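You operate a simulated robot arm through the tools that you are given. There is no shell and no other tool. Be economical: measure what you need, move in short steps, check, and stop when the job is done.

You are at the controls of a simulated two-armed robot. One attempt, no reset.

## Task
Fetch the white spares box from the top of the steel table and set it on the middle shelf of the oil bench. Then put two of the brass blocks from the top of the wooden bench on the shelf under the green bench. Then take the hand brush from the top of the wooden bench and leave it on the middle shelf of the low shelf unit. Then put the cable end on the blue logbook. Then stack the yellow wax tin from the top of the wooden bench on top of the blue wax tin. Then turn the dial of the bench driver to 6. The order counts. Set down upright: cable end.

Only the result counts: the job must be done as asked and must still hold three seconds after the hand-in. Knocking over, shifting, dropping, spilling or breaking anything else fails it.

## Robot
Two 7-joint arms with two-finger parallel grippers on one trunk, on a base that drives. Base frame: it is fixed to the floor where the robot stands at the start and does not move with it; the origin is under the middle of the robot, x ahead of it, y to its left, z up. Lengths are in mm, angles in rad, forces in N, time in s.
The left shoulder is at the start at [60, 143, 931], the right one opposite. With the tool pointing down near the work surface each hand reaches from about 320 to 740 mm from the robot's upright axis, wherever it stands, measured 20 degrees to its own side. Places, roughly: blue logbook [-750, -7250, 1250]; brass block (3x3x3 cm) [700, -5600, 900]; cable end (10x10x10 cm) [500, -6400, 900]; dial of the bench driver [600, -8400, 900]; hand brush (12x5x5 cm) [400, -6100, 900]; middle shelf of the low shelf unit [-1200, -9800, 500]; middle shelf of the oil bench [-900, 1200, 500]; shelf under the green bench [-1800, -1500, 300]; wax tin [500, -6500, 1000]; white spares box [750, 0, 750]. Payload 1.57 kg a hand.
The tool frame of a hand sits at the grasp point between the pads (the TCP): z along the fingers, y along the line on which they close. The tips reach 30 mm beyond it. The gripper opens to 110 mm. The fingers are 24 mm wide and 12 mm thick; the gripper's body (48 by 112 mm) begins 78 mm behind the TCP.
Orientation is told as [roll, pitch, yaw] about the base's x, y, z axes, in that order, counted from this pose: with the fingers straight down and closing along the base's y, the tool's x points along the base's -x, its y along +y and its z along -z.

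## Interface
- The arms move only by the tool play_rows. It takes "left_motion", "right_motion" or both (then of equal length, played together; a hand with none holds still); each is one flat list of numbers, 6 for each row, row after row: the shift along the base's x, y, z in m, then the turn, a rotation vector about the base's x, y, z in rad. In form: [x, y, z, rx, ry, rz, x, y, z, rx, ry, rz, ...]. A call has 1 to 12 rows; each row is the pose to reach, as a shift and turn from the pose commanded when the call began. "left_jaw" and "right_jaw" are, for a hand that has rows, the closure in counts, from 0 (fully open) to 255 (shut), set as the call begins (left out, the last holds). Each row takes 0.2 s and may step no farther than 50 mm and 0.15 rad from the row before; otherwise, or with a gripper value out of range, the whole call is refused. Where a pose cannot be reached the arm comes as near as it can. A force on the tool above 40 N (or 10 N above the force at the start of the call, whichever is more), or a blocked arm, ends the call early, and 0.2 s more pass. Each finger travels about 45 mm/s and halts on what it meets, pressing with about 27 N; the grip force reading is that of the motor and also rises with nothing between the fingers. The clock runs only during rows and for 0.2 s after the last one: add rows that repeat a pose to give the fingers time. It gives the time, the measured TCP pose, the force on the tool (base axes), the opening and the grip force at its end, in the units of the frame above (readings bear some noise), with the torque about the TCP (base axes, N m) and any sound that the robot's microphone picked up, and new pictures: "show" is both (left out), scene, wrist or none (wrist: the cameras of the hands that moved).
- Cameras (640 x 400 px; columns grow to the right, rows downward): "scene" is now at [44.5, 7.5, 1547.3]; the picture's right is [-0.03, -1.00, 0.00], its down [-0.64, 0.02, -0.77] and it looks along [0.77, -0.03, -0.64] (base axes); focal length 264 px, centre (320, 200). "left" rides on the left gripper at [70, -16, -141] in its tool frame; the picture's right is [0.23, 0.97, 0.00], its down [-0.86, 0.20, -0.48] and it looks along [-0.47, 0.11, 0.88] (tool axes); focal length 222 px, centre (320, 200). "right" rides on the right gripper at [70, 16, -141] in its tool frame; the picture's right is [-0.23, 0.97, 0.00], its down [-0.86, -0.20, -0.48] and it looks along [-0.47, -0.11, 0.88] (tool axes); focal length 222 px, centre (320, 200). There is no depth. A picture from a camera that has moved, and an enlarged one, comes with that camera's place and axes in the base frame and with its lens. The place of the scene camera against the robot may be out by one fixed shift of up to 25 mm in any direction.
- raise_lower(by): slides the trunk up (or, below 0, down) by that many mm; the arms and the scene camera ride with it, the base frame stays. It gives what a move gives, with no picture.
- drive_base(legs): drives the robot by 1 to 6 legs, each [ahead, left, turn to the left] in mm, mm and rad, along the robot's own axes; the way and the turn of a leg run together, so that a leg with both is an arc; at most 1500 mm and 3.142 rad a leg. The arms and the cameras ride along, it lands a little off, and it stops where it bumps. It gives what a move gives, and a new picture of the scene camera.
- turn_head(pan, tilt): turns the head with the scene camera to pan (to the left, within 1.501 rad either way) and tilt (down, from -0.506 to 1.204), counted from straight ahead of the robot. It gives what a move gives, and a new picture of the scene camera.
- zoom(camera, box): a new picture of the part [left, top, right, bottom] of that camera's present view, enlarged. No time passes.
- job_done(): hands the job in; it is judged then, once.

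Work in short steps. Places have to be worked out from the pictures, the camera data and where the tool is seen: move nearer, look again, correct. Check each grasp and each placing, and mend what went wrong. You have 196 turns and 260 pictures in all, those below and enlarged ones among them. Open the grippers and draw the arms clear of the work before you hand the job in, unless the task says otherwise; then end with one line.

The tools are called after ">>>" by a JSON object that holds its "api" and its "payload". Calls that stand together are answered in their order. play_rows: Moves the arms, as the interface text tells. Its arguments: {"type":"object","properties":{"left_motion":{"type":"array"},"left_jaw":{"type":"number"},"right_motion":{"type":"array"},"right_jaw":{"type":"number"},"show":{"type":"string","enum":["both","scene","wrist","none"]}},"required":[]} The other tools are called the same way: raise_lower (by) slides the trunk up or down; drive_base (legs) drives the base; turn_head (pan, tilt) turns the head that bears the scene camera; zoom (camera, box) takes an enlarged picture of a part of a camera's view; job_done () hands the job in.

At the start:

```text
time: 0.0
left_position: [571.4, 225.7, 1076.8]
left_tcp_rot: [0.0, -0.002, -0.001]
left_force: [-0.4, 1.1, 0.2]
left_wrist_torque: [0.0, 0.04, 0.0]
left_finger_gap: 110.0
left_finger_force: 0.1
right_position: [445.6, -120.3, 1067.9]
right_tcp_rot: [0.0, -0.001, 0.002]
right_force: [0.4, 0.2, -0.4]
right_wrist_torque: [0.02, 0.0, -0.01]
right_finger_gap: 109.9
right_finger_force: 0.0
trunk travel left (down, up): [-530.0, 60.0]
robot x, y, heading: [-2.1, -3.5, 0.001]
head pan, tilt: [-0.035, 0.689]
```

scene: 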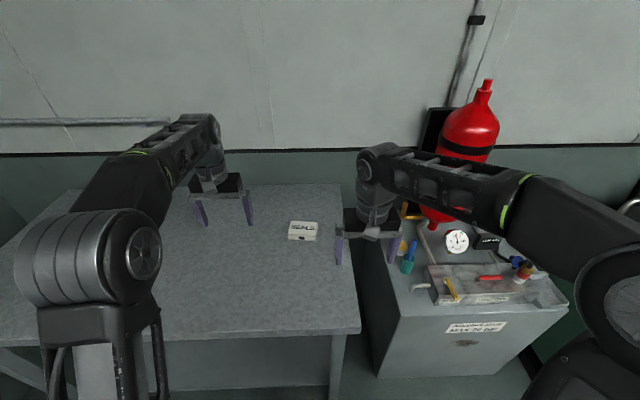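
right: 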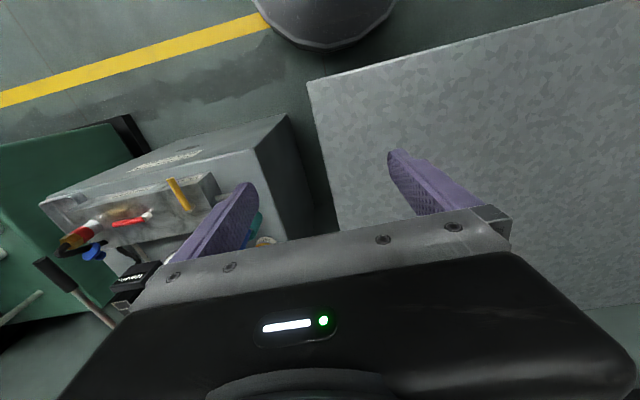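
left: 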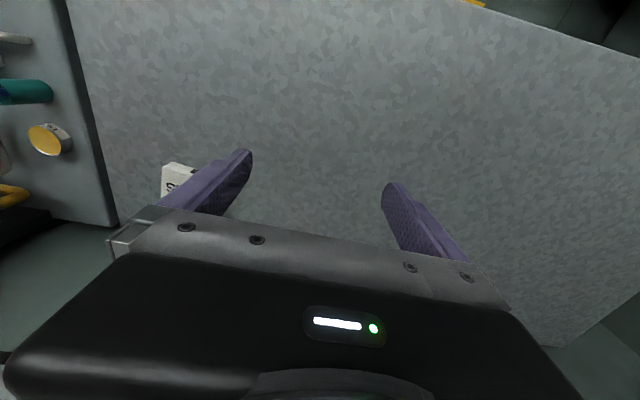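

The white box appears at about [800, 45, 760]. I'll enlarge it to measure it.

>>> {"api": "zoom", "payload": {"camera": "scene", "box": [240, 190, 370, 271]}}

>>> {"api": "drive_base", "payload": {"legs": [[120, 0, 0]]}}

```text
4.92 times, centred on (305, 230) of scene
camera zoom: at [44.5, 7.5, 1547.3], right [-0.03, -1.0, 0.0], down [-0.64, 0.02, -0.77], along [0.77, -0.03, -0.64], focal length 1300 px, centre (394, 50)
```

zoom: 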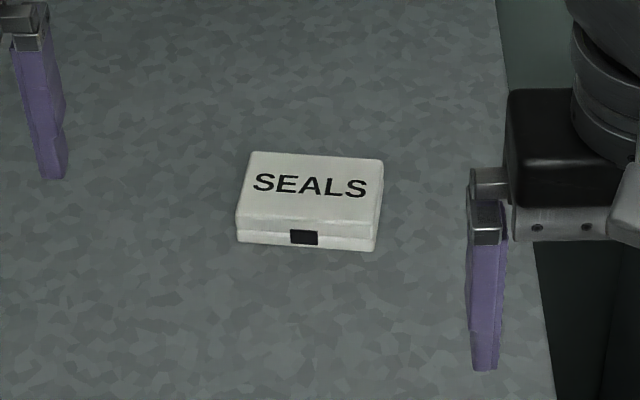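

```text
time: 1.2
left_position: [685.9, 234.0, 1075.0]
left_tcp_rot: [-0.002, -0.001, 0.006]
left_force: [1.0, -0.6, -1.3]
left_wrist_torque: [0.11, 0.04, 0.0]
left_finger_gap: 109.9
left_finger_force: 0.0
right_position: [561.8, -114.5, 1067.0]
right_tcp_rot: [0.001, 0.003, 0.007]
right_force: [-0.7, -0.2, -0.2]
right_wrist_torque: [0.08, 0.01, -0.02]
right_finger_gap: 110.1
right_finger_force: 0.0
trunk travel left (down, up): [-530.0, 60.0]
robot x, y, heading: [112.3, 4.0, 0.01]
head pan, tilt: [-0.035, 0.689]
camera scene: at [161.5, 11.6, 1547.1], right [-0.03, -1.0, 0.0], down [-0.64, 0.02, -0.77], along [0.77, -0.02, -0.64], focal length 264 px, centre (320, 200)
```

scene: 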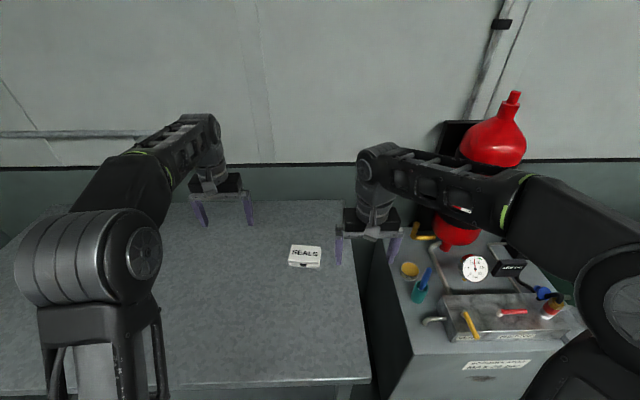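

I'd like to see the target shelf before choosing a grasp, so I'll back off and turn towards the oil bench.

>>> {"api": "drive_base", "payload": {"legs": [[-300, 0, 0], [0, 0, 2.2]]}}

>>> {"api": "turn_head", "payload": {"pan": 0.0, "tilt": 0.5}}

```text
time: 8.5
left_position: [-699.8, 338.1, 1075.7]
left_tcp_rot: [-0.001, -0.001, 2.185]
left_force: [-0.1, -0.7, -0.2]
left_wrist_torque: [0.01, -0.01, 0.01]
left_finger_gap: 109.7
left_finger_force: 0.1
right_position: [-343.2, 436.5, 1066.3]
right_tcp_rot: [-0.001, -0.001, 2.186]
right_force: [0.6, 0.3, -0.1]
right_wrist_torque: [0.0, 0.01, -0.01]
right_finger_gap: 110.1
right_finger_force: 0.2
trunk travel left (down, up): [-530.0, 60.0]
robot x, y, heading: [-183.8, 2.4, 2.185]
head pan, tilt: [-0.035, 0.689]
camera scene: at [-226.3, 59.7, 1547.3], right [0.84, 0.55, 0.0], down [0.35, -0.53, -0.77], along [-0.42, 0.65, -0.64], focal length 264 px, centre (320, 200)
```

scene: 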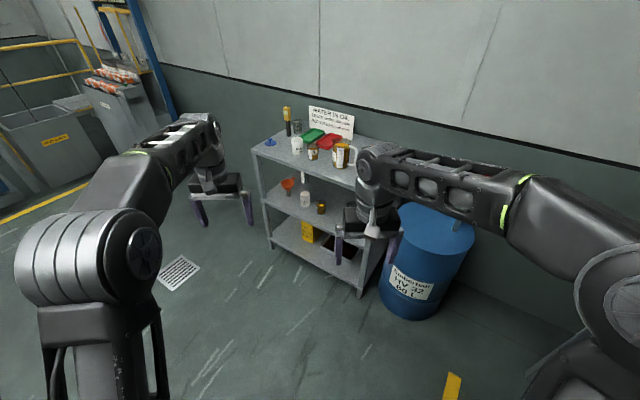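

```text
time: 9.2
left_position: [-699.0, 339.0, 1075.4]
left_tcp_rot: [0.0, -0.001, 2.185]
left_force: [0.1, 0.1, 0.7]
left_wrist_torque: [0.02, 0.02, -0.02]
left_finger_gap: 110.0
left_finger_force: 0.0
right_position: [-343.2, 435.8, 1066.2]
right_tcp_rot: [-0.001, 0.001, 2.183]
right_force: [0.1, 0.0, 0.1]
right_wrist_torque: [-0.02, 0.01, 0.02]
right_finger_gap: 110.0
right_finger_force: 0.0
trunk travel left (down, up): [-530.0, 60.0]
robot x, y, heading: [-189.4, 0.5, 2.183]
head pan, tilt: [0.0, 0.499]
camera scene: at [-231.9, 62.8, 1564.1], right [0.82, 0.58, 0.0], down [0.28, -0.39, -0.88], along [-0.51, 0.72, -0.48], focal length 264 px, centre (320, 200)
```

scene: 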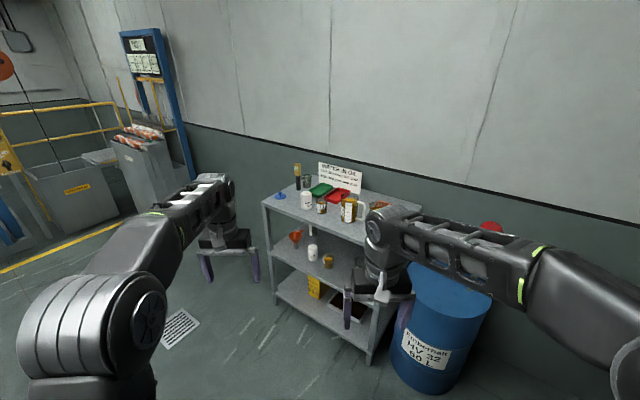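

The oil bench's front faces -y, at about y=935, with roughly 300 mm of clearance above the middle shelf. I'll grasp the box by one end with the left hand tilted 45°, and I'm driving to a spot that suits that.

>>> {"api": "drive_base", "payload": {"legs": [[0, 0, -2.785], [20, 500, 0]]}}

>>> {"api": "turn_head", "payload": {"pan": 0.0, "tilt": 0.75}}

```text
time: 18.6
left_position: [694.8, 295.4, 1076.6]
left_tcp_rot: [0.001, 0.0, -0.56]
left_force: [0.2, 0.3, 0.0]
left_wrist_torque: [0.01, 0.04, -0.01]
left_finger_gap: 110.0
left_finger_force: 0.1
right_position: [404.6, 67.4, 1067.4]
right_tcp_rot: [-0.001, 0.0, -0.56]
right_force: [-0.4, 0.0, 0.6]
right_wrist_torque: [-0.01, 0.0, -0.03]
right_finger_gap: 109.6
right_finger_force: 0.0
trunk travel left (down, up): [-530.0, 60.0]
robot x, y, heading: [88.8, 407.8, -0.558]
head pan, tilt: [0.0, 0.499]
camera scene: at [132.2, 384.4, 1564.1], right [-0.53, -0.85, 0.0], down [-0.41, 0.25, -0.88], along [0.74, -0.47, -0.48], focal length 264 px, centre (320, 200)
```

scene: 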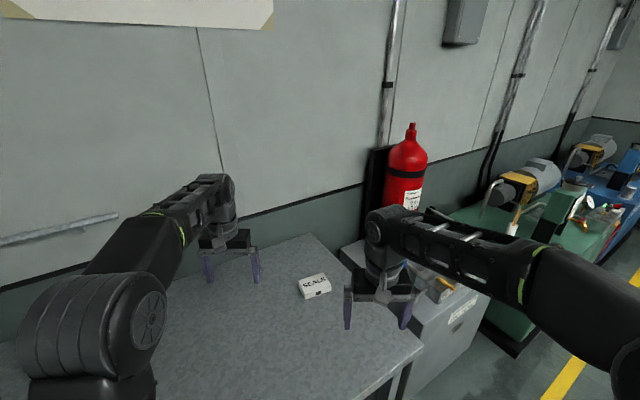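

```text
time: 19.3
left_position: [696.0, 293.2, 1076.4]
left_tcp_rot: [-0.001, -0.001, -0.561]
left_force: [-0.2, 0.0, 0.0]
left_wrist_torque: [0.0, -0.01, -0.02]
left_finger_gap: 110.1
left_finger_force: 0.0
right_position: [403.5, 67.1, 1066.2]
right_tcp_rot: [0.001, -0.002, -0.561]
right_force: [-0.6, 0.5, -0.2]
right_wrist_torque: [-0.02, -0.01, 0.0]
right_finger_gap: 110.0
right_finger_force: 0.0
trunk travel left (down, up): [-530.0, 60.0]
robot x, y, heading: [88.2, 404.1, -0.56]
head pan, tilt: [0.0, 0.75]
camera scene: at [124.9, 388.1, 1542.2], right [-0.53, -0.85, 0.0], down [-0.58, 0.36, -0.73], along [0.62, -0.39, -0.68], focal length 264 px, centre (320, 200)
```

scene: 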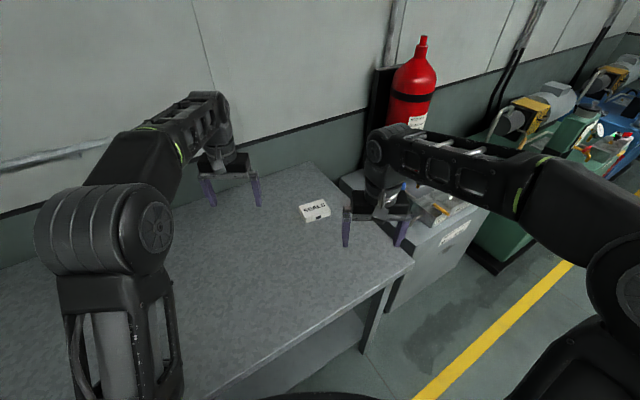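

The left TCP projects onto its image well, so I place the box near (800, 0, 760). Next I yaw the left hand by -1.01 and move towards the box.

>>> {"api": "play_rows", "payload": {"left_motion": [0.015, -0.013, -0.011, 0, 0, -0.144, 0.03, -0.026, -0.022, 0, 0, -0.288, 0.045, -0.04, -0.033, 0, 0, -0.432, 0.06, -0.053, -0.043, 0, 0, -0.576, 0.075, -0.066, -0.054, 0, 0, -0.72, 0.09, -0.08, -0.065, 0, 0, -0.864, 0.104, -0.093, -0.076, 0, 0, -1.01], "left_jaw": 0, "show": "none"}}

>>> {"api": "play_rows", "payload": {"left_motion": [0, 0, -0.01, -0.131, 0, 0, 0, 0, -0.02, -0.262, 0, 0, 0, 0, -0.03, -0.393, 0, 0, 0, -0.01, -0.04, -0.524, 0, 0, 0, -0.02, -0.05, -0.655, 0, 0, 0, -0.03, -0.06, -0.785, 0, 0]}}

```text
time: 20.9
left_position: [729.3, 271.0, 1035.4]
left_tcp_rot: [0.021, 0.04, -1.298]
left_force: [-0.4, -1.2, 0.0]
left_wrist_torque: [0.05, -0.01, 0.02]
left_finger_gap: 110.1
left_finger_force: 0.0
left hand out of reach, approached as far as the arm can: row 1, 2, 3, 4, 5, 6, 7
right_position: [402.7, 64.9, 1065.9]
right_tcp_rot: [0.003, 0.001, -0.559]
right_force: [-0.2, -0.6, -0.3]
right_wrist_torque: [0.07, 0.03, -0.01]
right_finger_gap: 109.9
right_finger_force: 0.1
trunk travel left (down, up): [-530.0, 60.0]
robot x, y, heading: [89.2, 404.2, -0.561]
head pan, tilt: [0.0, 0.75]
```

```text
time: 22.3
left_position: [730.8, 245.0, 973.8]
left_tcp_rot: [-0.236, -0.715, -1.208]
left_force: [-0.3, 0.1, 0.0]
left_wrist_torque: [-0.01, -0.01, 0.01]
left_finger_gap: 109.6
left_finger_force: 0.0
right_position: [404.1, 67.6, 1066.9]
right_tcp_rot: [0.0, 0.0, -0.561]
right_force: [-0.8, 1.0, -0.1]
right_wrist_torque: [0.01, 0.01, 0.0]
right_finger_gap: 109.9
right_finger_force: 0.1
trunk travel left (down, up): [-530.0, 60.0]
robot x, y, heading: [90.0, 405.2, -0.559]
head pan, tilt: [0.0, 0.75]
camera scene: at [125.4, 388.4, 1542.2], right [-0.53, -0.85, 0.0], down [-0.58, 0.36, -0.73], along [0.62, -0.39, -0.68], focal length 264 px, centre (320, 200)
camera left: at [697.1, 386.6, 1033.9], right [0.88, 0.36, -0.32], down [0.42, -0.24, 0.88], along [0.24, -0.9, -0.36], focal length 222 px, centre (320, 200)
```

scene: 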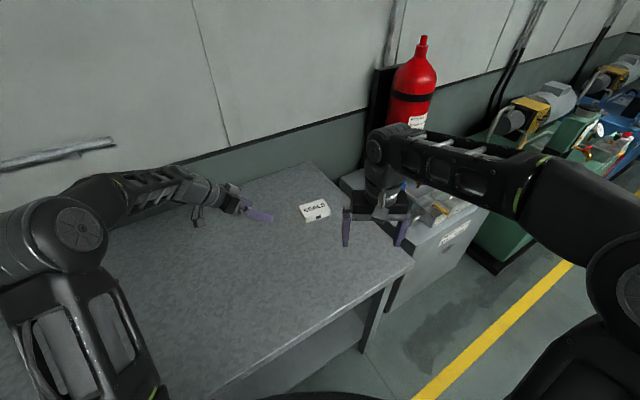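
left: 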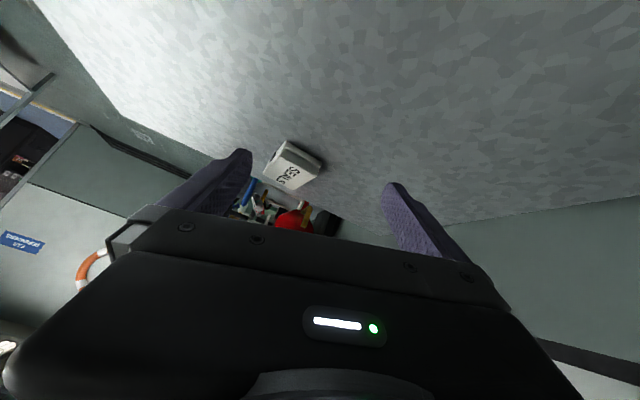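

The arm was at its reach limit, and the orientation suffered for it. I'll bring the hand nearer to the box, which is closer to the robot, and see whether the pose settles.

>>> {"api": "play_rows", "payload": {"left_motion": [0, -0.04, -0.02, 0, 0, 0, 0, -0.08, -0.04, 0, 0, 0, 0, -0.11, -0.05, 0, 0, 0, 0, -0.11, -0.05, 0, 0, 0]}}

```text
time: 23.3
left_position: [731.5, 135.2, 922.3]
left_tcp_rot: [-0.236, -0.711, -1.204]
left_force: [-0.6, 0.6, -0.5]
left_wrist_torque: [0.01, 0.05, 0.0]
left_finger_gap: 109.7
left_finger_force: 0.0
right_position: [404.0, 68.0, 1066.6]
right_tcp_rot: [0.001, 0.0, -0.56]
right_force: [0.7, -0.3, 0.0]
right_wrist_torque: [0.0, -0.01, 0.02]
right_finger_gap: 109.9
right_finger_force: 0.0
trunk travel left (down, up): [-530.0, 60.0]
robot x, y, heading: [90.5, 404.7, -0.559]
head pan, tilt: [0.0, 0.75]
camera scene: at [124.7, 388.4, 1542.2], right [-0.53, -0.85, 0.0], down [-0.58, 0.36, -0.73], along [0.62, -0.39, -0.68], focal length 264 px, centre (320, 200)
camera left: at [696.8, 276.8, 984.6], right [0.88, 0.36, -0.32], down [0.42, -0.24, 0.88], along [0.24, -0.9, -0.36], focal length 222 px, centre (320, 200)
```

scene: 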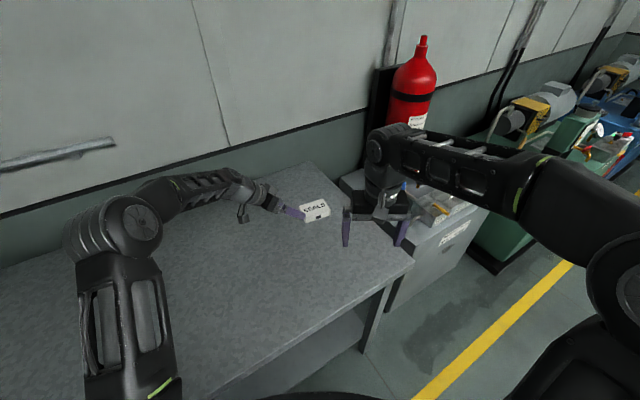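
left: 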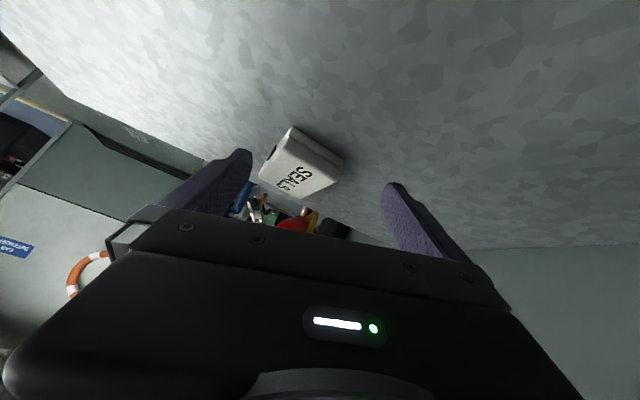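

Triangulating the three views puts the box at about (720, 38, 845), so the table top is near 830, higher than the rough note. I'm correcting the hand orientation so it points along the box's long axis at a 45° tilt.

>>> {"api": "play_rows", "payload": {"left_motion": [0, 0.005, 0.01, -0.025, -0.06, -0.11, 0, 0.01, 0.01, -0.05, -0.12, -0.22, 0, 0.01, 0.01, -0.074, -0.179, -0.33, 0, 0.01, 0.01, -0.074, -0.179, -0.33]}}

>>> {"api": "zoom", "payload": {"camera": "scene", "box": [216, 160, 376, 260]}}

```text
time: 24.3
left_position: [731.1, 144.4, 933.2]
left_tcp_rot: [-0.005, -0.805, -1.7]
left_force: [0.0, 0.6, -0.2]
left_wrist_torque: [0.02, 0.02, 0.03]
left_finger_gap: 109.9
left_finger_force: 0.1
right_position: [403.3, 66.4, 1066.0]
right_tcp_rot: [0.001, 0.001, -0.559]
right_force: [0.0, -1.0, 0.1]
right_wrist_torque: [0.01, 0.0, -0.02]
right_finger_gap: 110.2
right_finger_force: 0.0
trunk travel left (down, up): [-530.0, 60.0]
robot x, y, heading: [92.1, 410.1, -0.563]
head pan, tilt: [0.0, 0.75]
camera scene: at [124.7, 388.0, 1542.2], right [-0.53, -0.85, 0.0], down [-0.58, 0.36, -0.73], along [0.62, -0.39, -0.68], focal length 264 px, centre (320, 200)
camera left: at [735.5, 295.6, 980.7], right [0.99, 0.03, -0.17], down [0.17, -0.27, 0.95], along [-0.02, -0.96, -0.27], focal length 222 px, centre (320, 200)
```

scene: 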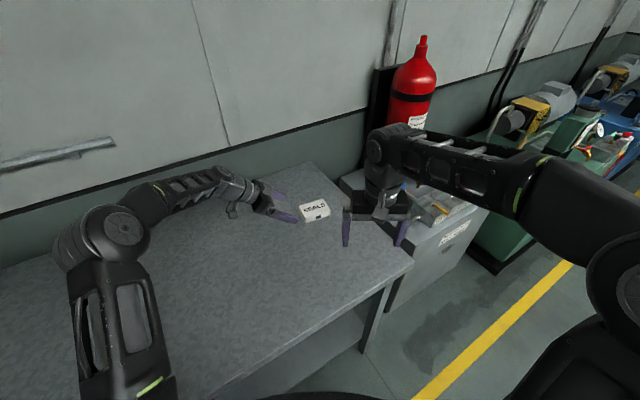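
left: 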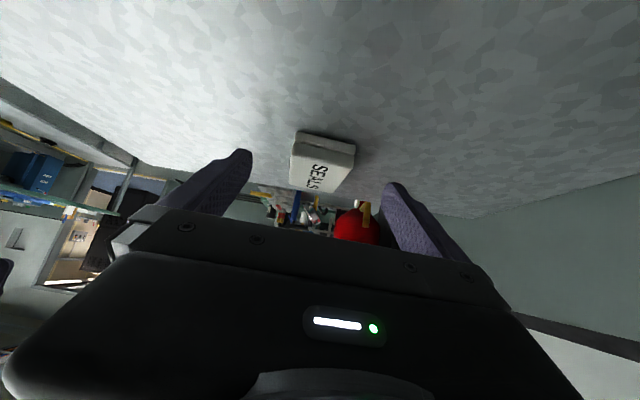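

```text
4.00 times, centred on (296, 210) of scene
camera zoom: at [124.7, 388.0, 1542.2], right [-0.53, -0.85, 0.0], down [-0.58, 0.36, -0.73], along [0.62, -0.39, -0.68], focal length 1056 px, centre (416, 160)
```

zoom: 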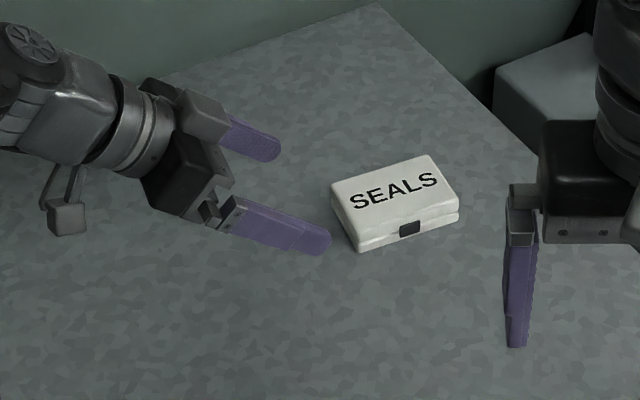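

The hand is now aligned with the box. I'm advancing and descending gradually to (727, 68, 905), with a slight yaw correction.

>>> {"api": "play_rows", "payload": {"left_motion": [-0.001, -0.026, -0.008, 0, 0, -0.03, -0.003, -0.052, -0.018, 0, 0, -0.06, -0.004, -0.076, -0.028, 0, 0, -0.07, -0.004, -0.076, -0.028, 0, 0, -0.07]}}

>>> {"api": "zoom", "payload": {"camera": "scene", "box": [256, 160, 376, 235]}}

```text
time: 25.3
left_position: [726.6, 68.3, 903.6]
left_tcp_rot: [-0.003, -0.806, -1.767]
left_force: [-1.0, -0.2, -0.1]
left_wrist_torque: [-0.01, 0.0, 0.02]
left_finger_gap: 110.0
left_finger_force: 0.0
right_position: [405.1, 67.7, 1067.0]
right_tcp_rot: [0.0, -0.001, -0.56]
right_force: [-0.9, 1.0, 0.3]
right_wrist_torque: [0.04, -0.02, 0.02]
right_finger_gap: 110.0
right_finger_force: 0.0
trunk travel left (down, up): [-530.0, 60.0]
robot x, y, heading: [91.0, 410.3, -0.56]
head pan, tilt: [0.0, 0.75]
camera scene: at [124.8, 388.4, 1542.2], right [-0.53, -0.85, 0.0], down [-0.58, 0.36, -0.73], along [0.62, -0.39, -0.68], focal length 264 px, centre (320, 200)
camera left: at [741.6, 218.8, 952.3], right [0.99, -0.04, -0.17], down [0.15, -0.28, 0.95], along [-0.08, -0.96, -0.27], focal length 222 px, centre (320, 200)
```

scene: 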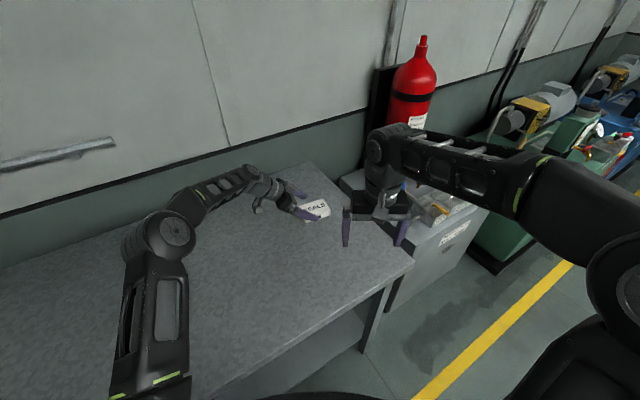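
left: 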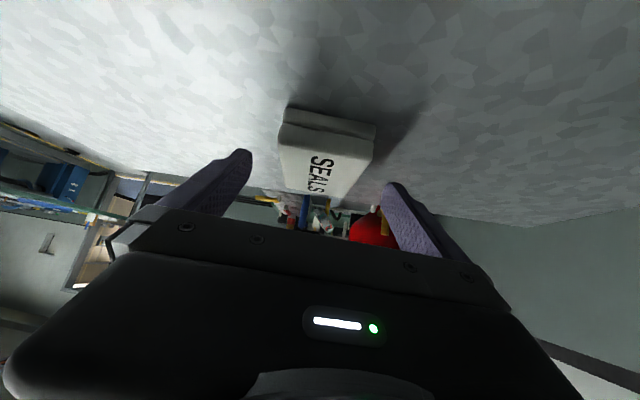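

```text
5.33 times, centred on (316, 198) of scene
camera zoom: at [124.8, 388.4, 1542.2], right [-0.53, -0.85, 0.0], down [-0.58, 0.36, -0.73], along [0.62, -0.39, -0.68], focal length 1408 px, centre (341, 213)
```

zoom: 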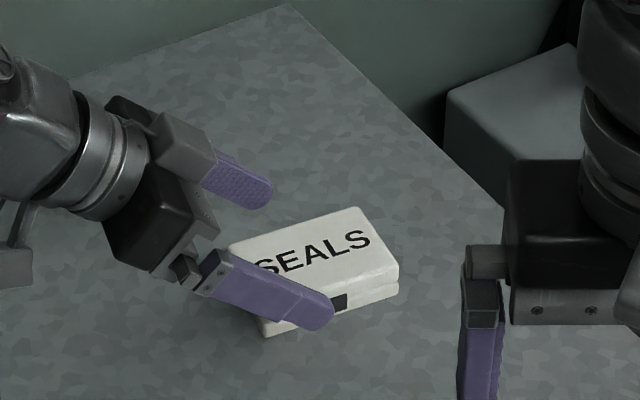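

Box near end is at y≈89, its bottom at z≈853 and its width about 63 mm. I'll descend 15 mm and forward 5 mm, then close.

>>> {"api": "play_rows", "payload": {"left_motion": [0, -0.003, -0.005, 0, 0, 0, 0, -0.005, -0.01, 0, 0, 0, -0.001, -0.005, -0.015, 0, 0, 0], "show": "none"}}

>>> {"api": "zoom", "payload": {"camera": "scene", "box": [256, 160, 376, 235]}}

>>> {"api": "play_rows", "payload": {"left_motion": [0, 0, 0, 0, 0, 0, 0, 0, 0, 0, 0, 0, 0, 0, 0, 0, 0, 0, 0, 0, 0, 0, 0, 0, 0, 0, 0, 0, 0, 0], "left_jaw": 255, "show": "wrist"}}

```text
time: 26.1
left_position: [724.9, 61.9, 889.2]
left_tcp_rot: [-0.005, -0.807, -1.767]
left_force: [0.6, 0.7, 0.1]
left_wrist_torque: [-0.02, -0.01, 0.0]
left_finger_gap: 110.1
left_finger_force: 0.1
right_position: [403.9, 66.5, 1067.7]
right_tcp_rot: [0.0, 0.001, -0.558]
right_force: [0.2, 0.8, 0.3]
right_wrist_torque: [-0.01, -0.03, -0.03]
right_finger_gap: 110.0
right_finger_force: 0.0
trunk travel left (down, up): [-530.0, 60.0]
robot x, y, heading: [86.2, 405.7, -0.561]
head pan, tilt: [0.0, 0.75]
```

```text
5.33 times, centred on (316, 198) of scene
camera zoom: at [124.9, 388.0, 1542.2], right [-0.53, -0.85, 0.0], down [-0.58, 0.36, -0.73], along [0.62, -0.39, -0.68], focal length 1408 px, centre (341, 213)
```

zoom: 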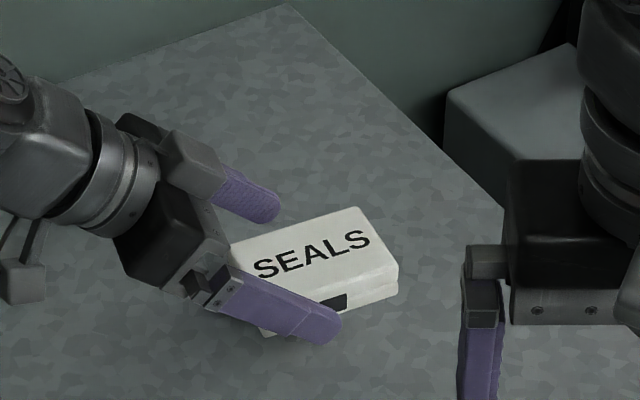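

```text
time: 27.3
left_position: [724.7, 63.0, 889.0]
left_tcp_rot: [-0.004, -0.807, -1.769]
left_force: [-0.6, -0.8, 0.3]
left_wrist_torque: [-0.06, 0.0, -0.07]
left_finger_gap: 67.3
left_finger_force: 27.2
right_position: [404.1, 67.8, 1066.6]
right_tcp_rot: [0.0, 0.0, -0.56]
right_force: [0.7, 0.5, -0.4]
right_wrist_torque: [0.0, 0.01, 0.0]
right_finger_gap: 110.2
right_finger_force: 0.2
trunk travel left (down, up): [-530.0, 60.0]
robot x, y, heading: [91.5, 406.8, -0.559]
head pan, tilt: [0.0, 0.75]
camera left: at [740.4, 213.6, 937.0], right [0.99, -0.04, -0.17], down [0.15, -0.28, 0.95], along [-0.08, -0.96, -0.27], focal length 222 px, centre (320, 200)
```

left: 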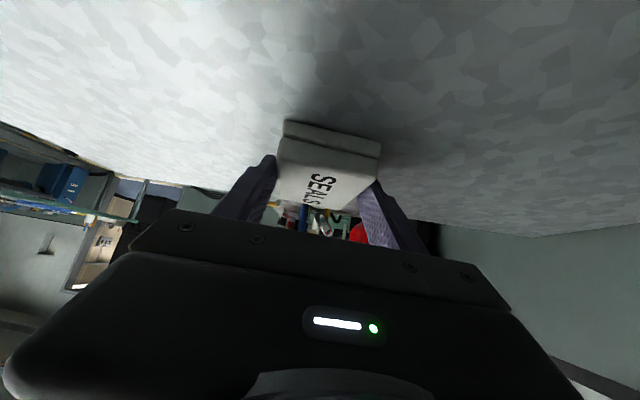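

The grip holds at 67 mm. I'll lift the box and check it.

>>> {"api": "play_rows", "payload": {"left_motion": [0, 0, 0.03, 0, 0, 0, 0, 0, 0.07, 0, 0, 0, 0, 0.02, 0.11, 0, 0, 0, 0, 0.03, 0.14, 0, 0, 0]}}

```text
time: 28.3
left_position: [726.2, 92.0, 1031.1]
left_tcp_rot: [-0.003, -0.803, -1.769]
left_force: [0.5, 0.7, -1.9]
left_wrist_torque: [0.09, 0.05, 0.0]
left_finger_gap: 67.5
left_finger_force: 27.0
right_position: [402.9, 65.6, 1065.1]
right_tcp_rot: [-0.001, 0.0, -0.559]
right_force: [-0.8, 0.4, -0.2]
right_wrist_torque: [-0.01, 0.03, 0.03]
right_finger_gap: 109.9
right_finger_force: 0.0
trunk travel left (down, up): [-530.0, 60.0]
robot x, y, heading: [93.6, 406.7, -0.557]
head pan, tilt: [0.0, 0.75]
camera scene: at [124.7, 387.9, 1542.1], right [-0.53, -0.85, 0.0], down [-0.58, 0.36, -0.73], along [0.62, -0.39, -0.68], focal length 264 px, centre (320, 200)
camera left: at [741.6, 243.2, 1078.5], right [0.99, -0.04, -0.17], down [0.15, -0.28, 0.95], along [-0.09, -0.96, -0.27], focal length 222 px, centre (320, 200)
```

scene: 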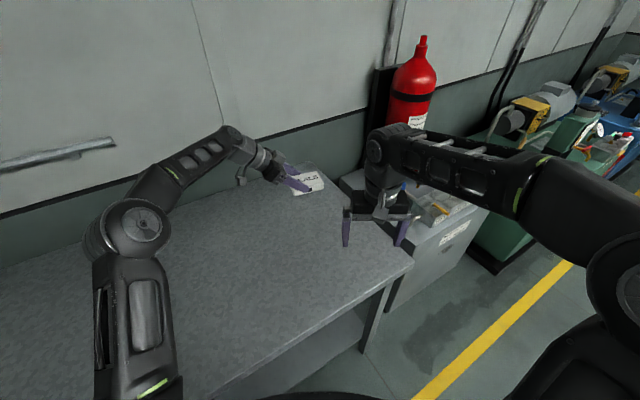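
left: 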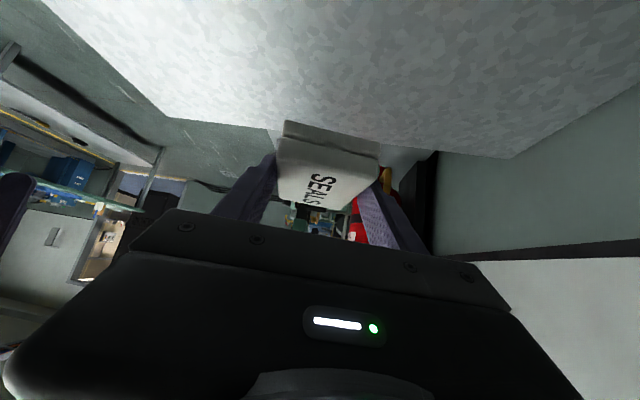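

The box is held firmly and level. I'm backing away from the table and heading to a spot in front of the oil bench.

>>> {"api": "drive_base", "payload": {"legs": [[-127, -551, 0], [0, 0, 2.13], [143, 541, 0]]}}

```text
time: 39.5
left_position: [-938.7, 847.6, 1030.5]
left_tcp_rot: [-0.005, -0.806, 0.377]
left_force: [0.2, 0.4, -0.9]
left_wrist_torque: [-0.03, 0.02, 0.0]
left_finger_gap: 67.1
left_finger_force: 26.8
right_position: [-741.5, 589.8, 1066.2]
right_tcp_rot: [-0.001, 0.0, 1.583]
right_force: [-0.7, -0.2, 0.0]
right_wrist_torque: [-0.01, -0.02, -0.01]
right_finger_gap: 110.0
right_finger_force: 0.0
trunk travel left (down, up): [-530.0, 60.0]
robot x, y, heading: [-855.3, 144.5, 1.581]
head pan, tilt: [0.0, 0.75]
camera scene: at [-869.1, 206.8, 1542.1], right [1.0, 0.01, 0.0], down [0.01, -0.68, -0.73], along [-0.01, 0.73, -0.68], focal length 264 px, centre (320, 200)
```

scene: 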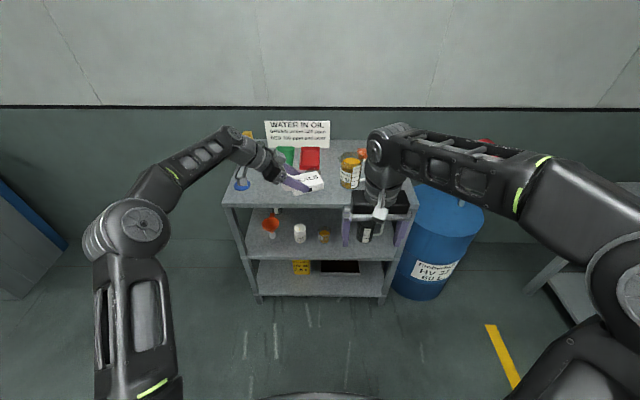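

Items already stand on the middle shelf. I'll back off, lower the trunk, and look into it.

>>> {"api": "drive_base", "payload": {"legs": [[-280, 0, 0]]}}

>>> {"api": "raise_lower", "payload": {"by": -450}}

>>> {"api": "turn_head", "payload": {"pan": 0.0, "tilt": 0.45}}

```text
time: 41.4
left_position: [-935.6, 562.6, 1030.7]
left_tcp_rot: [-0.002, -0.807, 0.376]
left_force: [0.2, 0.1, -1.7]
left_wrist_torque: [0.0, 0.05, 0.01]
left_finger_gap: 67.3
left_finger_force: 26.6
right_position: [-738.9, 306.7, 1067.0]
right_tcp_rot: [0.0, -0.002, 1.584]
right_force: [-0.4, -0.3, -0.4]
right_wrist_torque: [0.02, 0.02, 0.03]
right_finger_gap: 110.2
right_finger_force: 0.0
trunk travel left (down, up): [-530.0, 60.0]
robot x, y, heading: [-850.6, -143.8, 1.583]
head pan, tilt: [0.0, 0.75]
camera scene: at [-864.7, -76.7, 1542.2], right [1.0, 0.01, 0.0], down [0.01, -0.68, -0.73], along [-0.01, 0.73, -0.68], focal length 264 px, centre (320, 200)
```

scene: 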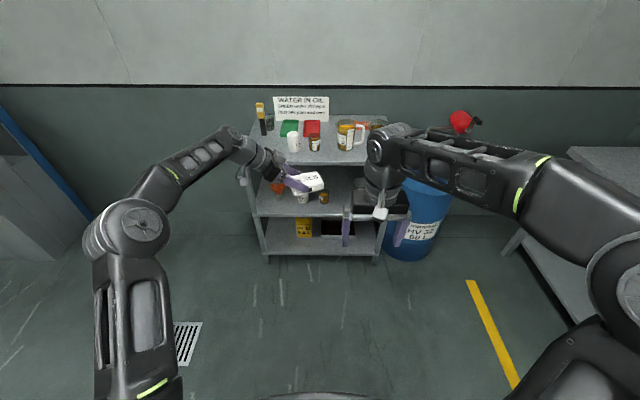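

```text
refused: -450 is not a number from -400 to 400
```

```text
time: 42.2
left_position: [-937.0, 565.1, 1029.9]
left_tcp_rot: [-0.004, -0.806, 0.378]
left_force: [0.5, -0.8, -1.6]
left_wrist_torque: [0.02, 0.08, 0.03]
left_finger_gap: 67.3
left_finger_force: 27.0
right_position: [-738.0, 307.4, 1065.7]
right_tcp_rot: [0.0, 0.001, 1.586]
right_force: [0.3, 0.4, 0.5]
right_wrist_torque: [0.01, 0.03, 0.01]
right_finger_gap: 110.1
right_finger_force: 0.1
trunk travel left (down, up): [-530.0, 60.0]
robot x, y, heading: [-852.7, -140.5, 1.583]
head pan, tilt: [0.0, 0.45]
camera scene: at [-864.8, -66.6, 1568.5], right [1.0, 0.01, 0.0], down [0.01, -0.44, -0.9], along [-0.01, 0.9, -0.44], focal length 264 px, centre (320, 200)
```

scene: 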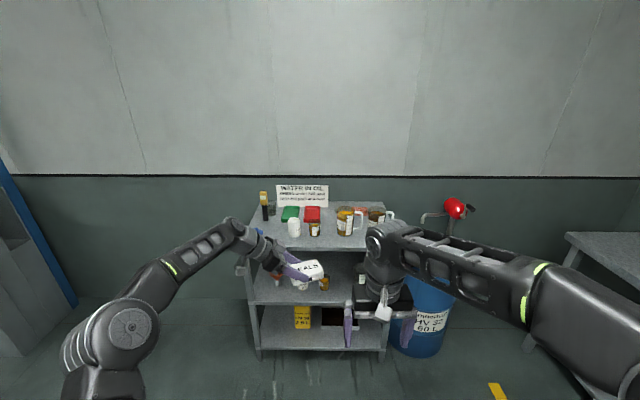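

Next I lower the trunk by 400, and yaw the left hand so it points towards the shelf.

>>> {"api": "raise_lower", "payload": {"by": -400}}

>>> {"api": "play_rows", "payload": {"left_motion": [0, 0, 0, 0, 0, 0.134, 0, 0, 0, 0, 0, 0.268, 0, -0.01, 0, 0, 0, 0.402, 0, -0.02, 0, 0, 0, 0.536, 0, -0.03, 0, 0, 0, 0.67, 0, -0.04, 0, 0, 0, 0.804, 0, -0.05, 0, 0, 0, 0.938, 0, -0.06, 0, 0, 0, 1.072, 0, -0.07, 0, 0, 0, 1.206, 0, -0.07, 0, 0, 0, 1.206]}}

```text
time: 46.1
left_position: [-935.8, 565.4, 629.3]
left_tcp_rot: [-0.003, -0.807, 0.379]
left_force: [0.0, 0.0, -2.0]
left_wrist_torque: [-0.01, 0.03, 0.01]
left_finger_gap: 67.4
left_finger_force: 27.1
right_position: [-738.8, 308.0, 665.3]
right_tcp_rot: [0.0, -0.001, 1.585]
right_force: [-0.3, 0.0, -0.5]
right_wrist_torque: [-0.02, 0.0, 0.01]
right_finger_gap: 110.3
right_finger_force: 0.1
trunk travel left (down, up): [-130.0, 460.0]
robot x, y, heading: [-851.5, -137.5, 1.585]
head pan, tilt: [0.0, 0.45]
```

```text
time: 48.3
left_position: [-935.4, 493.6, 631.9]
left_tcp_rot: [-0.006, -0.806, 1.584]
left_force: [0.1, -0.3, -1.9]
left_wrist_torque: [-0.03, 0.04, -0.02]
left_finger_gap: 67.1
left_finger_force: 26.9
right_position: [-738.0, 308.5, 666.5]
right_tcp_rot: [-0.001, -0.001, 1.585]
right_force: [0.4, -0.1, 0.4]
right_wrist_torque: [0.0, -0.01, 0.0]
right_finger_gap: 110.0
right_finger_force: 0.0
trunk travel left (down, up): [-130.0, 460.0]
robot x, y, heading: [-849.2, -137.7, 1.583]
head pan, tilt: [0.0, 0.45]
camera scene: at [-864.7, -66.7, 1168.6], right [1.0, 0.01, 0.0], down [0.01, -0.44, -0.9], along [-0.01, 0.9, -0.44], focal length 264 px, centre (320, 200)
camera left: at [-917.1, 345.3, 679.1], right [-0.97, -0.17, -0.17], down [-0.21, 0.24, 0.95], along [-0.12, 0.95, -0.27], focal length 222 px, centre (320, 200)
```

scene: 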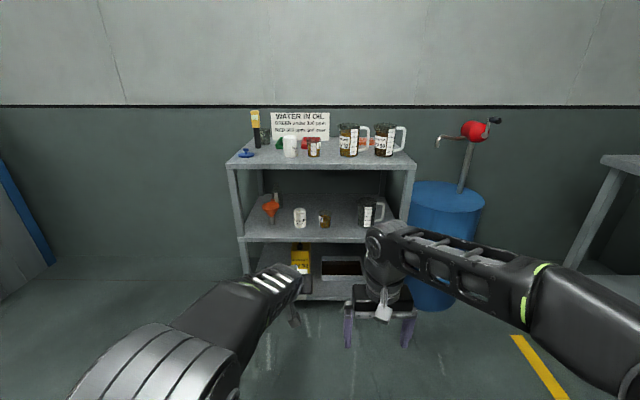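
left: 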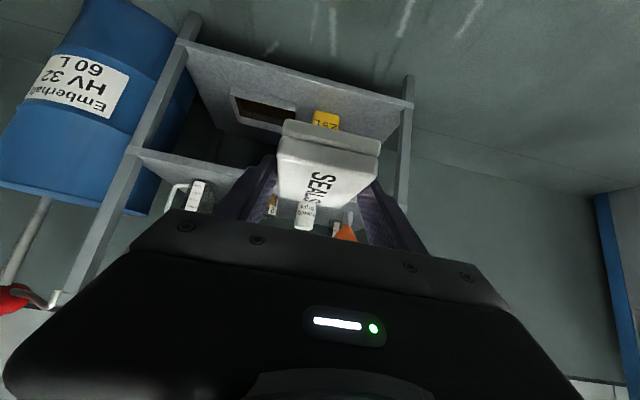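

Now a closer look at the shelf region.

>>> {"api": "zoom", "payload": {"camera": "scene", "box": [220, 120, 430, 251]}}

```text
3.05 times, centred on (325, 186) of scene
camera zoom: at [-864.7, -66.7, 1168.6], right [1.0, 0.01, 0.0], down [0.01, -0.44, -0.9], along [-0.01, 0.9, -0.44], focal length 805 px, centre (305, 244)
```

zoom: 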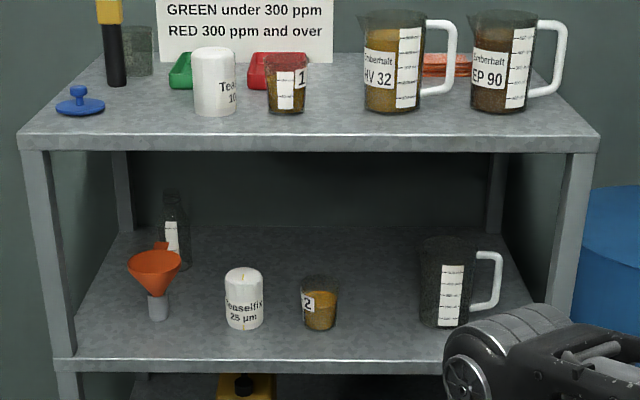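

The shelf front edge is at y≈920, z≈500. The free gap is between the amber jar (x≈-810) and the mug (x≈-683). I'm driving so the left hand lines up with x≈-747.

>>> {"api": "drive_base", "payload": {"legs": [[0, -188, -0.012], [260, 0, 0]]}}

>>> {"api": "zoom", "payload": {"camera": "scene", "box": [150, 150, 430, 325]}}

>>> {"api": "zoom", "payload": {"camera": "left", "box": [0, 0, 640, 400]}}

```text
time: 51.3
left_position: [-743.5, 757.7, 632.0]
left_tcp_rot: [-0.004, -0.805, 1.572]
left_force: [-0.1, -0.1, -0.8]
left_wrist_torque: [-0.04, 0.01, 0.02]
left_finger_gap: 67.4
left_finger_force: 27.1
right_position: [-546.6, 568.2, 666.2]
right_tcp_rot: [0.001, -0.001, 1.574]
right_force: [-0.3, -1.3, -0.4]
right_wrist_torque: [0.01, -0.01, -0.01]
right_finger_gap: 110.2
right_finger_force: 0.2
trunk travel left (down, up): [-130.0, 460.0]
robot x, y, heading: [-668.1, 121.6, 1.574]
head pan, tilt: [0.0, 0.45]
camera scene: at [-679.2, 195.5, 1168.6], right [1.0, 0.0, 0.0], down [0.0, -0.44, -0.9], along [0.0, 0.9, -0.44], focal length 264 px, centre (320, 200)
```

scene: 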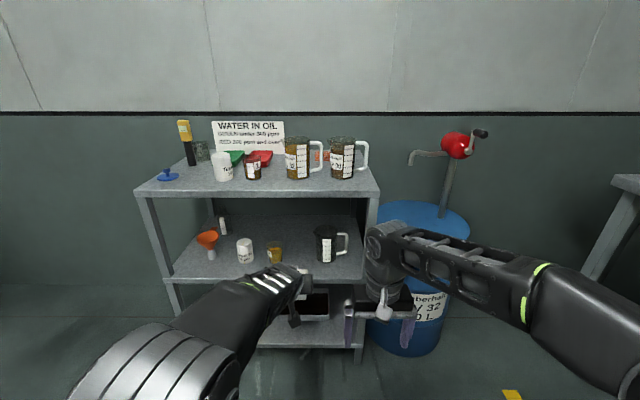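

```text
2.29 times, centred on (290, 238) of scene
camera zoom: at [-679.2, 195.5, 1168.6], right [1.0, 0.0, 0.0], down [0.0, -0.44, -0.9], along [0.0, 0.9, -0.44], focal length 604 px, centre (389, 114)
```

zoom: 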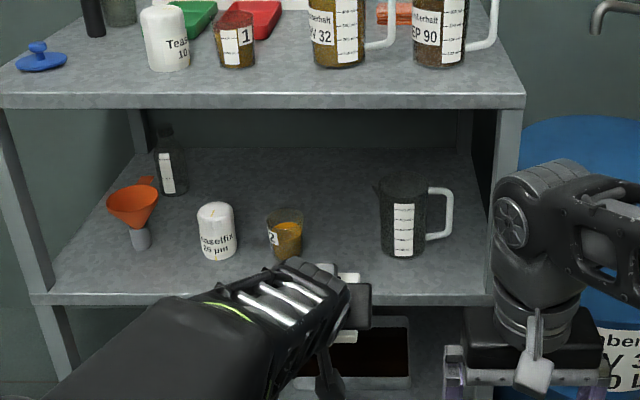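

```text
1.00 times, centred on (320, 200) of left (not enlarged: the box is as wide or as high as the picture)
camera zoom: at [-727.0, 608.1, 679.0], right [-0.97, -0.16, -0.17], down [-0.2, 0.25, 0.95], along [-0.11, 0.96, -0.27], focal length 222 px, centre (320, 200)
```

zoom: 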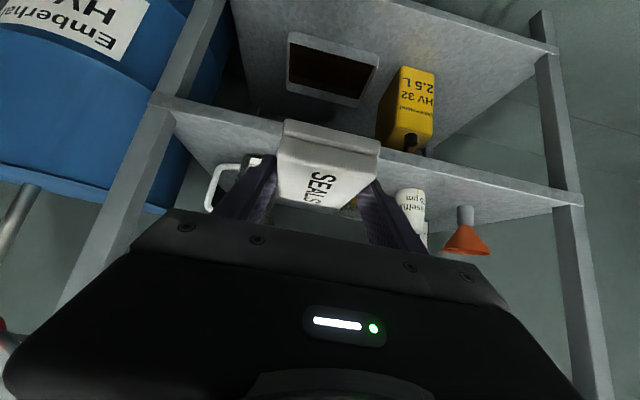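

The gap centre is at x≈-757 and the shelf is at z≈500-512. I'm driving forward 190 to bring the box over the shelf edge.

>>> {"api": "drive_base", "payload": {"legs": [[190, 12, 0]]}}

>>> {"api": "zoom", "payload": {"camera": "left", "box": [0, 0, 640, 400]}}

```text
time: 52.8
left_position: [-760.5, 945.7, 630.6]
left_tcp_rot: [-0.005, -0.804, 1.575]
left_force: [0.5, -0.2, -1.9]
left_wrist_torque: [-0.06, 0.0, 0.0]
left_finger_gap: 67.4
left_finger_force: 27.1
right_position: [-563.3, 757.5, 666.2]
right_tcp_rot: [0.0, 0.001, 1.577]
right_force: [0.1, -1.0, 0.7]
right_wrist_torque: [0.02, -0.02, 0.02]
right_finger_gap: 110.0
right_finger_force: 0.2
trunk travel left (down, up): [-130.0, 460.0]
robot x, y, heading: [-682.2, 311.5, 1.579]
head pan, tilt: [0.0, 0.45]
camera scene: at [-692.6, 383.9, 1168.6], right [1.0, 0.01, 0.0], down [0.0, -0.44, -0.9], along [-0.01, 0.9, -0.44], focal length 264 px, centre (320, 200)
```

scene: 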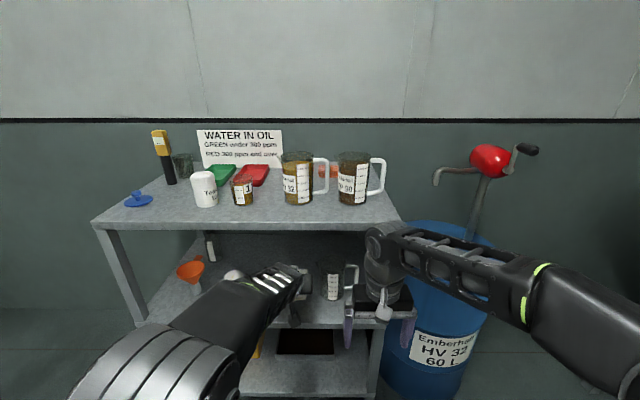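

```text
1.00 times, centred on (320, 200) of left (not enlarged: the box is as wide or as high as the picture)
camera zoom: at [-742.1, 796.3, 679.0], right [-0.97, -0.16, -0.17], down [-0.2, 0.25, 0.95], along [-0.11, 0.96, -0.27], focal length 222 px, centre (320, 200)
```

zoom: 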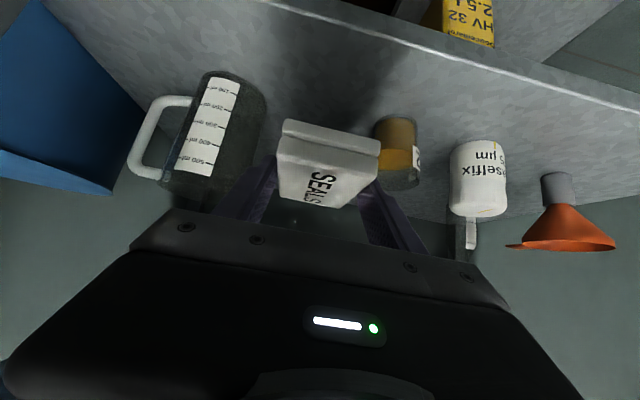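

The gap is about x -814 to -685. I'm moving to x=-752, y=956, and descending towards the shelf.

>>> {"api": "play_rows", "payload": {"left_motion": [0.008, 0.01, -0.02, 0, 0, 0, 0.008, 0.01, -0.05, 0, 0, 0, 0.008, 0.01, -0.072, 0, 0, 0, 0.008, 0.01, -0.072, 0, 0, 0], "show": "wrist"}}

```text
time: 53.8
left_position: [-752.2, 956.8, 558.2]
left_tcp_rot: [-0.006, -0.804, 1.579]
left_force: [0.0, -0.1, -0.8]
left_wrist_torque: [-0.06, 0.01, 0.03]
left_finger_gap: 67.4
left_finger_force: 27.2
right_position: [-564.1, 757.4, 666.6]
right_tcp_rot: [0.0, 0.0, 1.579]
right_force: [0.5, -0.2, 0.5]
right_wrist_torque: [-0.02, 0.0, 0.03]
right_finger_gap: 110.0
right_finger_force: 0.0
trunk travel left (down, up): [-130.0, 460.0]
robot x, y, heading: [-688.3, 312.4, 1.581]
head pan, tilt: [0.0, 0.45]
camera left: at [-733.9, 806.7, 606.9], right [-0.97, -0.16, -0.17], down [-0.2, 0.25, 0.95], along [-0.11, 0.96, -0.27], focal length 222 px, centre (320, 200)
```

left: 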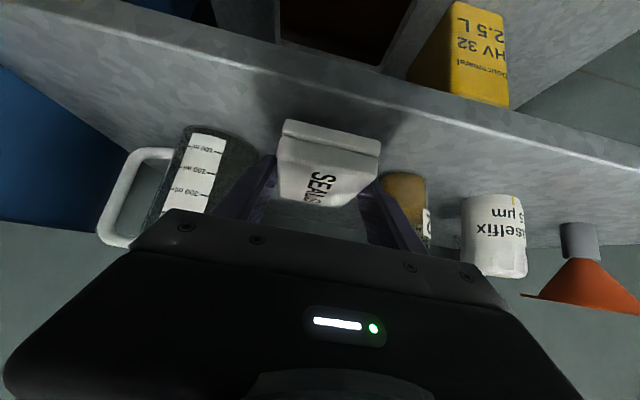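

Still clear of the shelf. I'm lowering in small steps and watching the force.

>>> {"api": "play_rows", "payload": {"left_motion": [0, 0, -0.004, 0, 0, 0, 0, 0, -0.008, 0, 0, 0, 0, 0, -0.011, 0, 0, 0, 0, 0, -0.011, 0, 0, 0], "show": "wrist"}}

```text
time: 54.8
left_position: [-752.2, 956.6, 548.0]
left_tcp_rot: [-0.004, -0.805, 1.575]
left_force: [-0.2, 0.7, -1.7]
left_wrist_torque: [-0.07, 0.0, -0.01]
left_finger_gap: 67.3
left_finger_force: 26.7
right_position: [-563.9, 757.5, 665.8]
right_tcp_rot: [0.001, 0.0, 1.578]
right_force: [0.0, 0.3, 1.2]
right_wrist_torque: [-0.02, -0.01, 0.01]
right_finger_gap: 109.9
right_finger_force: 0.0
trunk travel left (down, up): [-130.0, 460.0]
robot x, y, heading: [-677.4, 311.4, 1.578]
head pan, tilt: [0.0, 0.45]
camera left: at [-734.3, 806.6, 595.6], right [-0.97, -0.16, -0.17], down [-0.2, 0.25, 0.95], along [-0.11, 0.96, -0.27], focal length 222 px, centre (320, 200)
```

left: 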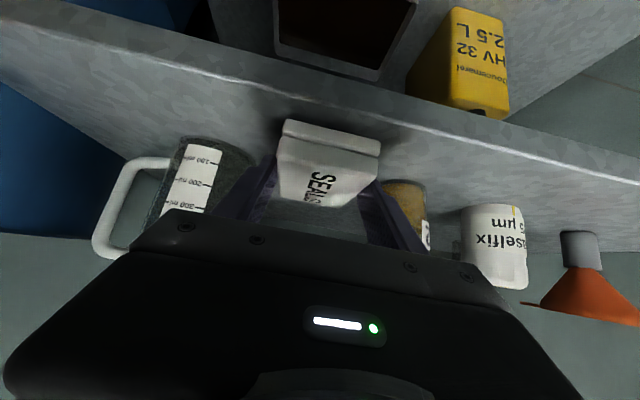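

The box is close to the shelf now. I continue in finer steps.

>>> {"api": "play_rows", "payload": {"left_motion": [0, 0, -0.003, 0, 0, 0, 0, 0, -0.006, 0, 0, 0, 0, 0, -0.006, 0, 0, 0], "show": "none"}}

>>> {"api": "play_rows", "payload": {"left_motion": [0, 0, -0.003, 0, 0, 0, 0, 0, -0.003, 0, 0, 0], "show": "wrist"}}

```text
time: 55.6
left_position: [-751.9, 955.9, 540.8]
left_tcp_rot: [-0.004, -0.804, 1.578]
left_force: [1.1, 0.0, -1.4]
left_wrist_torque: [-0.05, 0.02, -0.01]
left_finger_gap: 67.2
left_finger_force: 26.5
right_position: [-563.5, 758.4, 666.4]
right_tcp_rot: [0.0, 0.002, 1.578]
right_force: [-0.8, 0.0, 0.1]
right_wrist_torque: [0.0, -0.02, -0.01]
right_finger_gap: 109.8
right_finger_force: 0.1
trunk travel left (down, up): [-130.0, 460.0]
robot x, y, heading: [-682.2, 309.8, 1.573]
head pan, tilt: [0.0, 0.45]
```

```text
time: 56.2
left_position: [-751.0, 958.3, 539.7]
left_tcp_rot: [-0.004, -0.805, 1.577]
left_force: [-1.6, -1.0, 5.9]
left_wrist_torque: [0.54, 0.28, 0.06]
left_finger_gap: 67.4
left_finger_force: 27.3
right_position: [-563.4, 757.9, 666.5]
right_tcp_rot: [-0.001, 0.001, 1.578]
right_force: [0.2, 0.4, -0.2]
right_wrist_torque: [0.02, -0.03, -0.01]
right_finger_gap: 109.8
right_finger_force: 0.1
trunk travel left (down, up): [-130.0, 460.0]
robot x, y, heading: [-679.9, 311.6, 1.574]
head pan, tilt: [0.0, 0.45]
camera left: at [-733.8, 806.9, 588.2], right [-0.97, -0.16, -0.17], down [-0.2, 0.24, 0.95], along [-0.11, 0.96, -0.27], focal length 222 px, centre (320, 200)
```

left: 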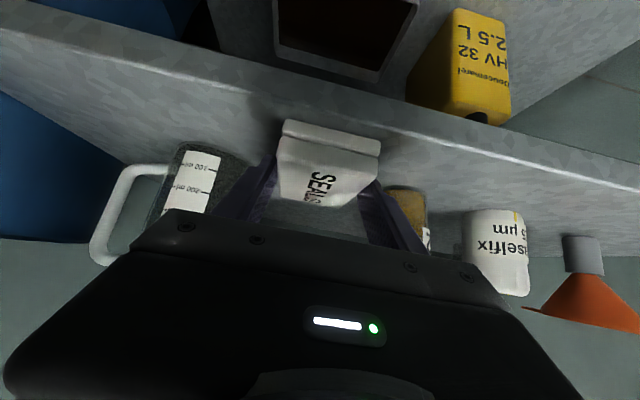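

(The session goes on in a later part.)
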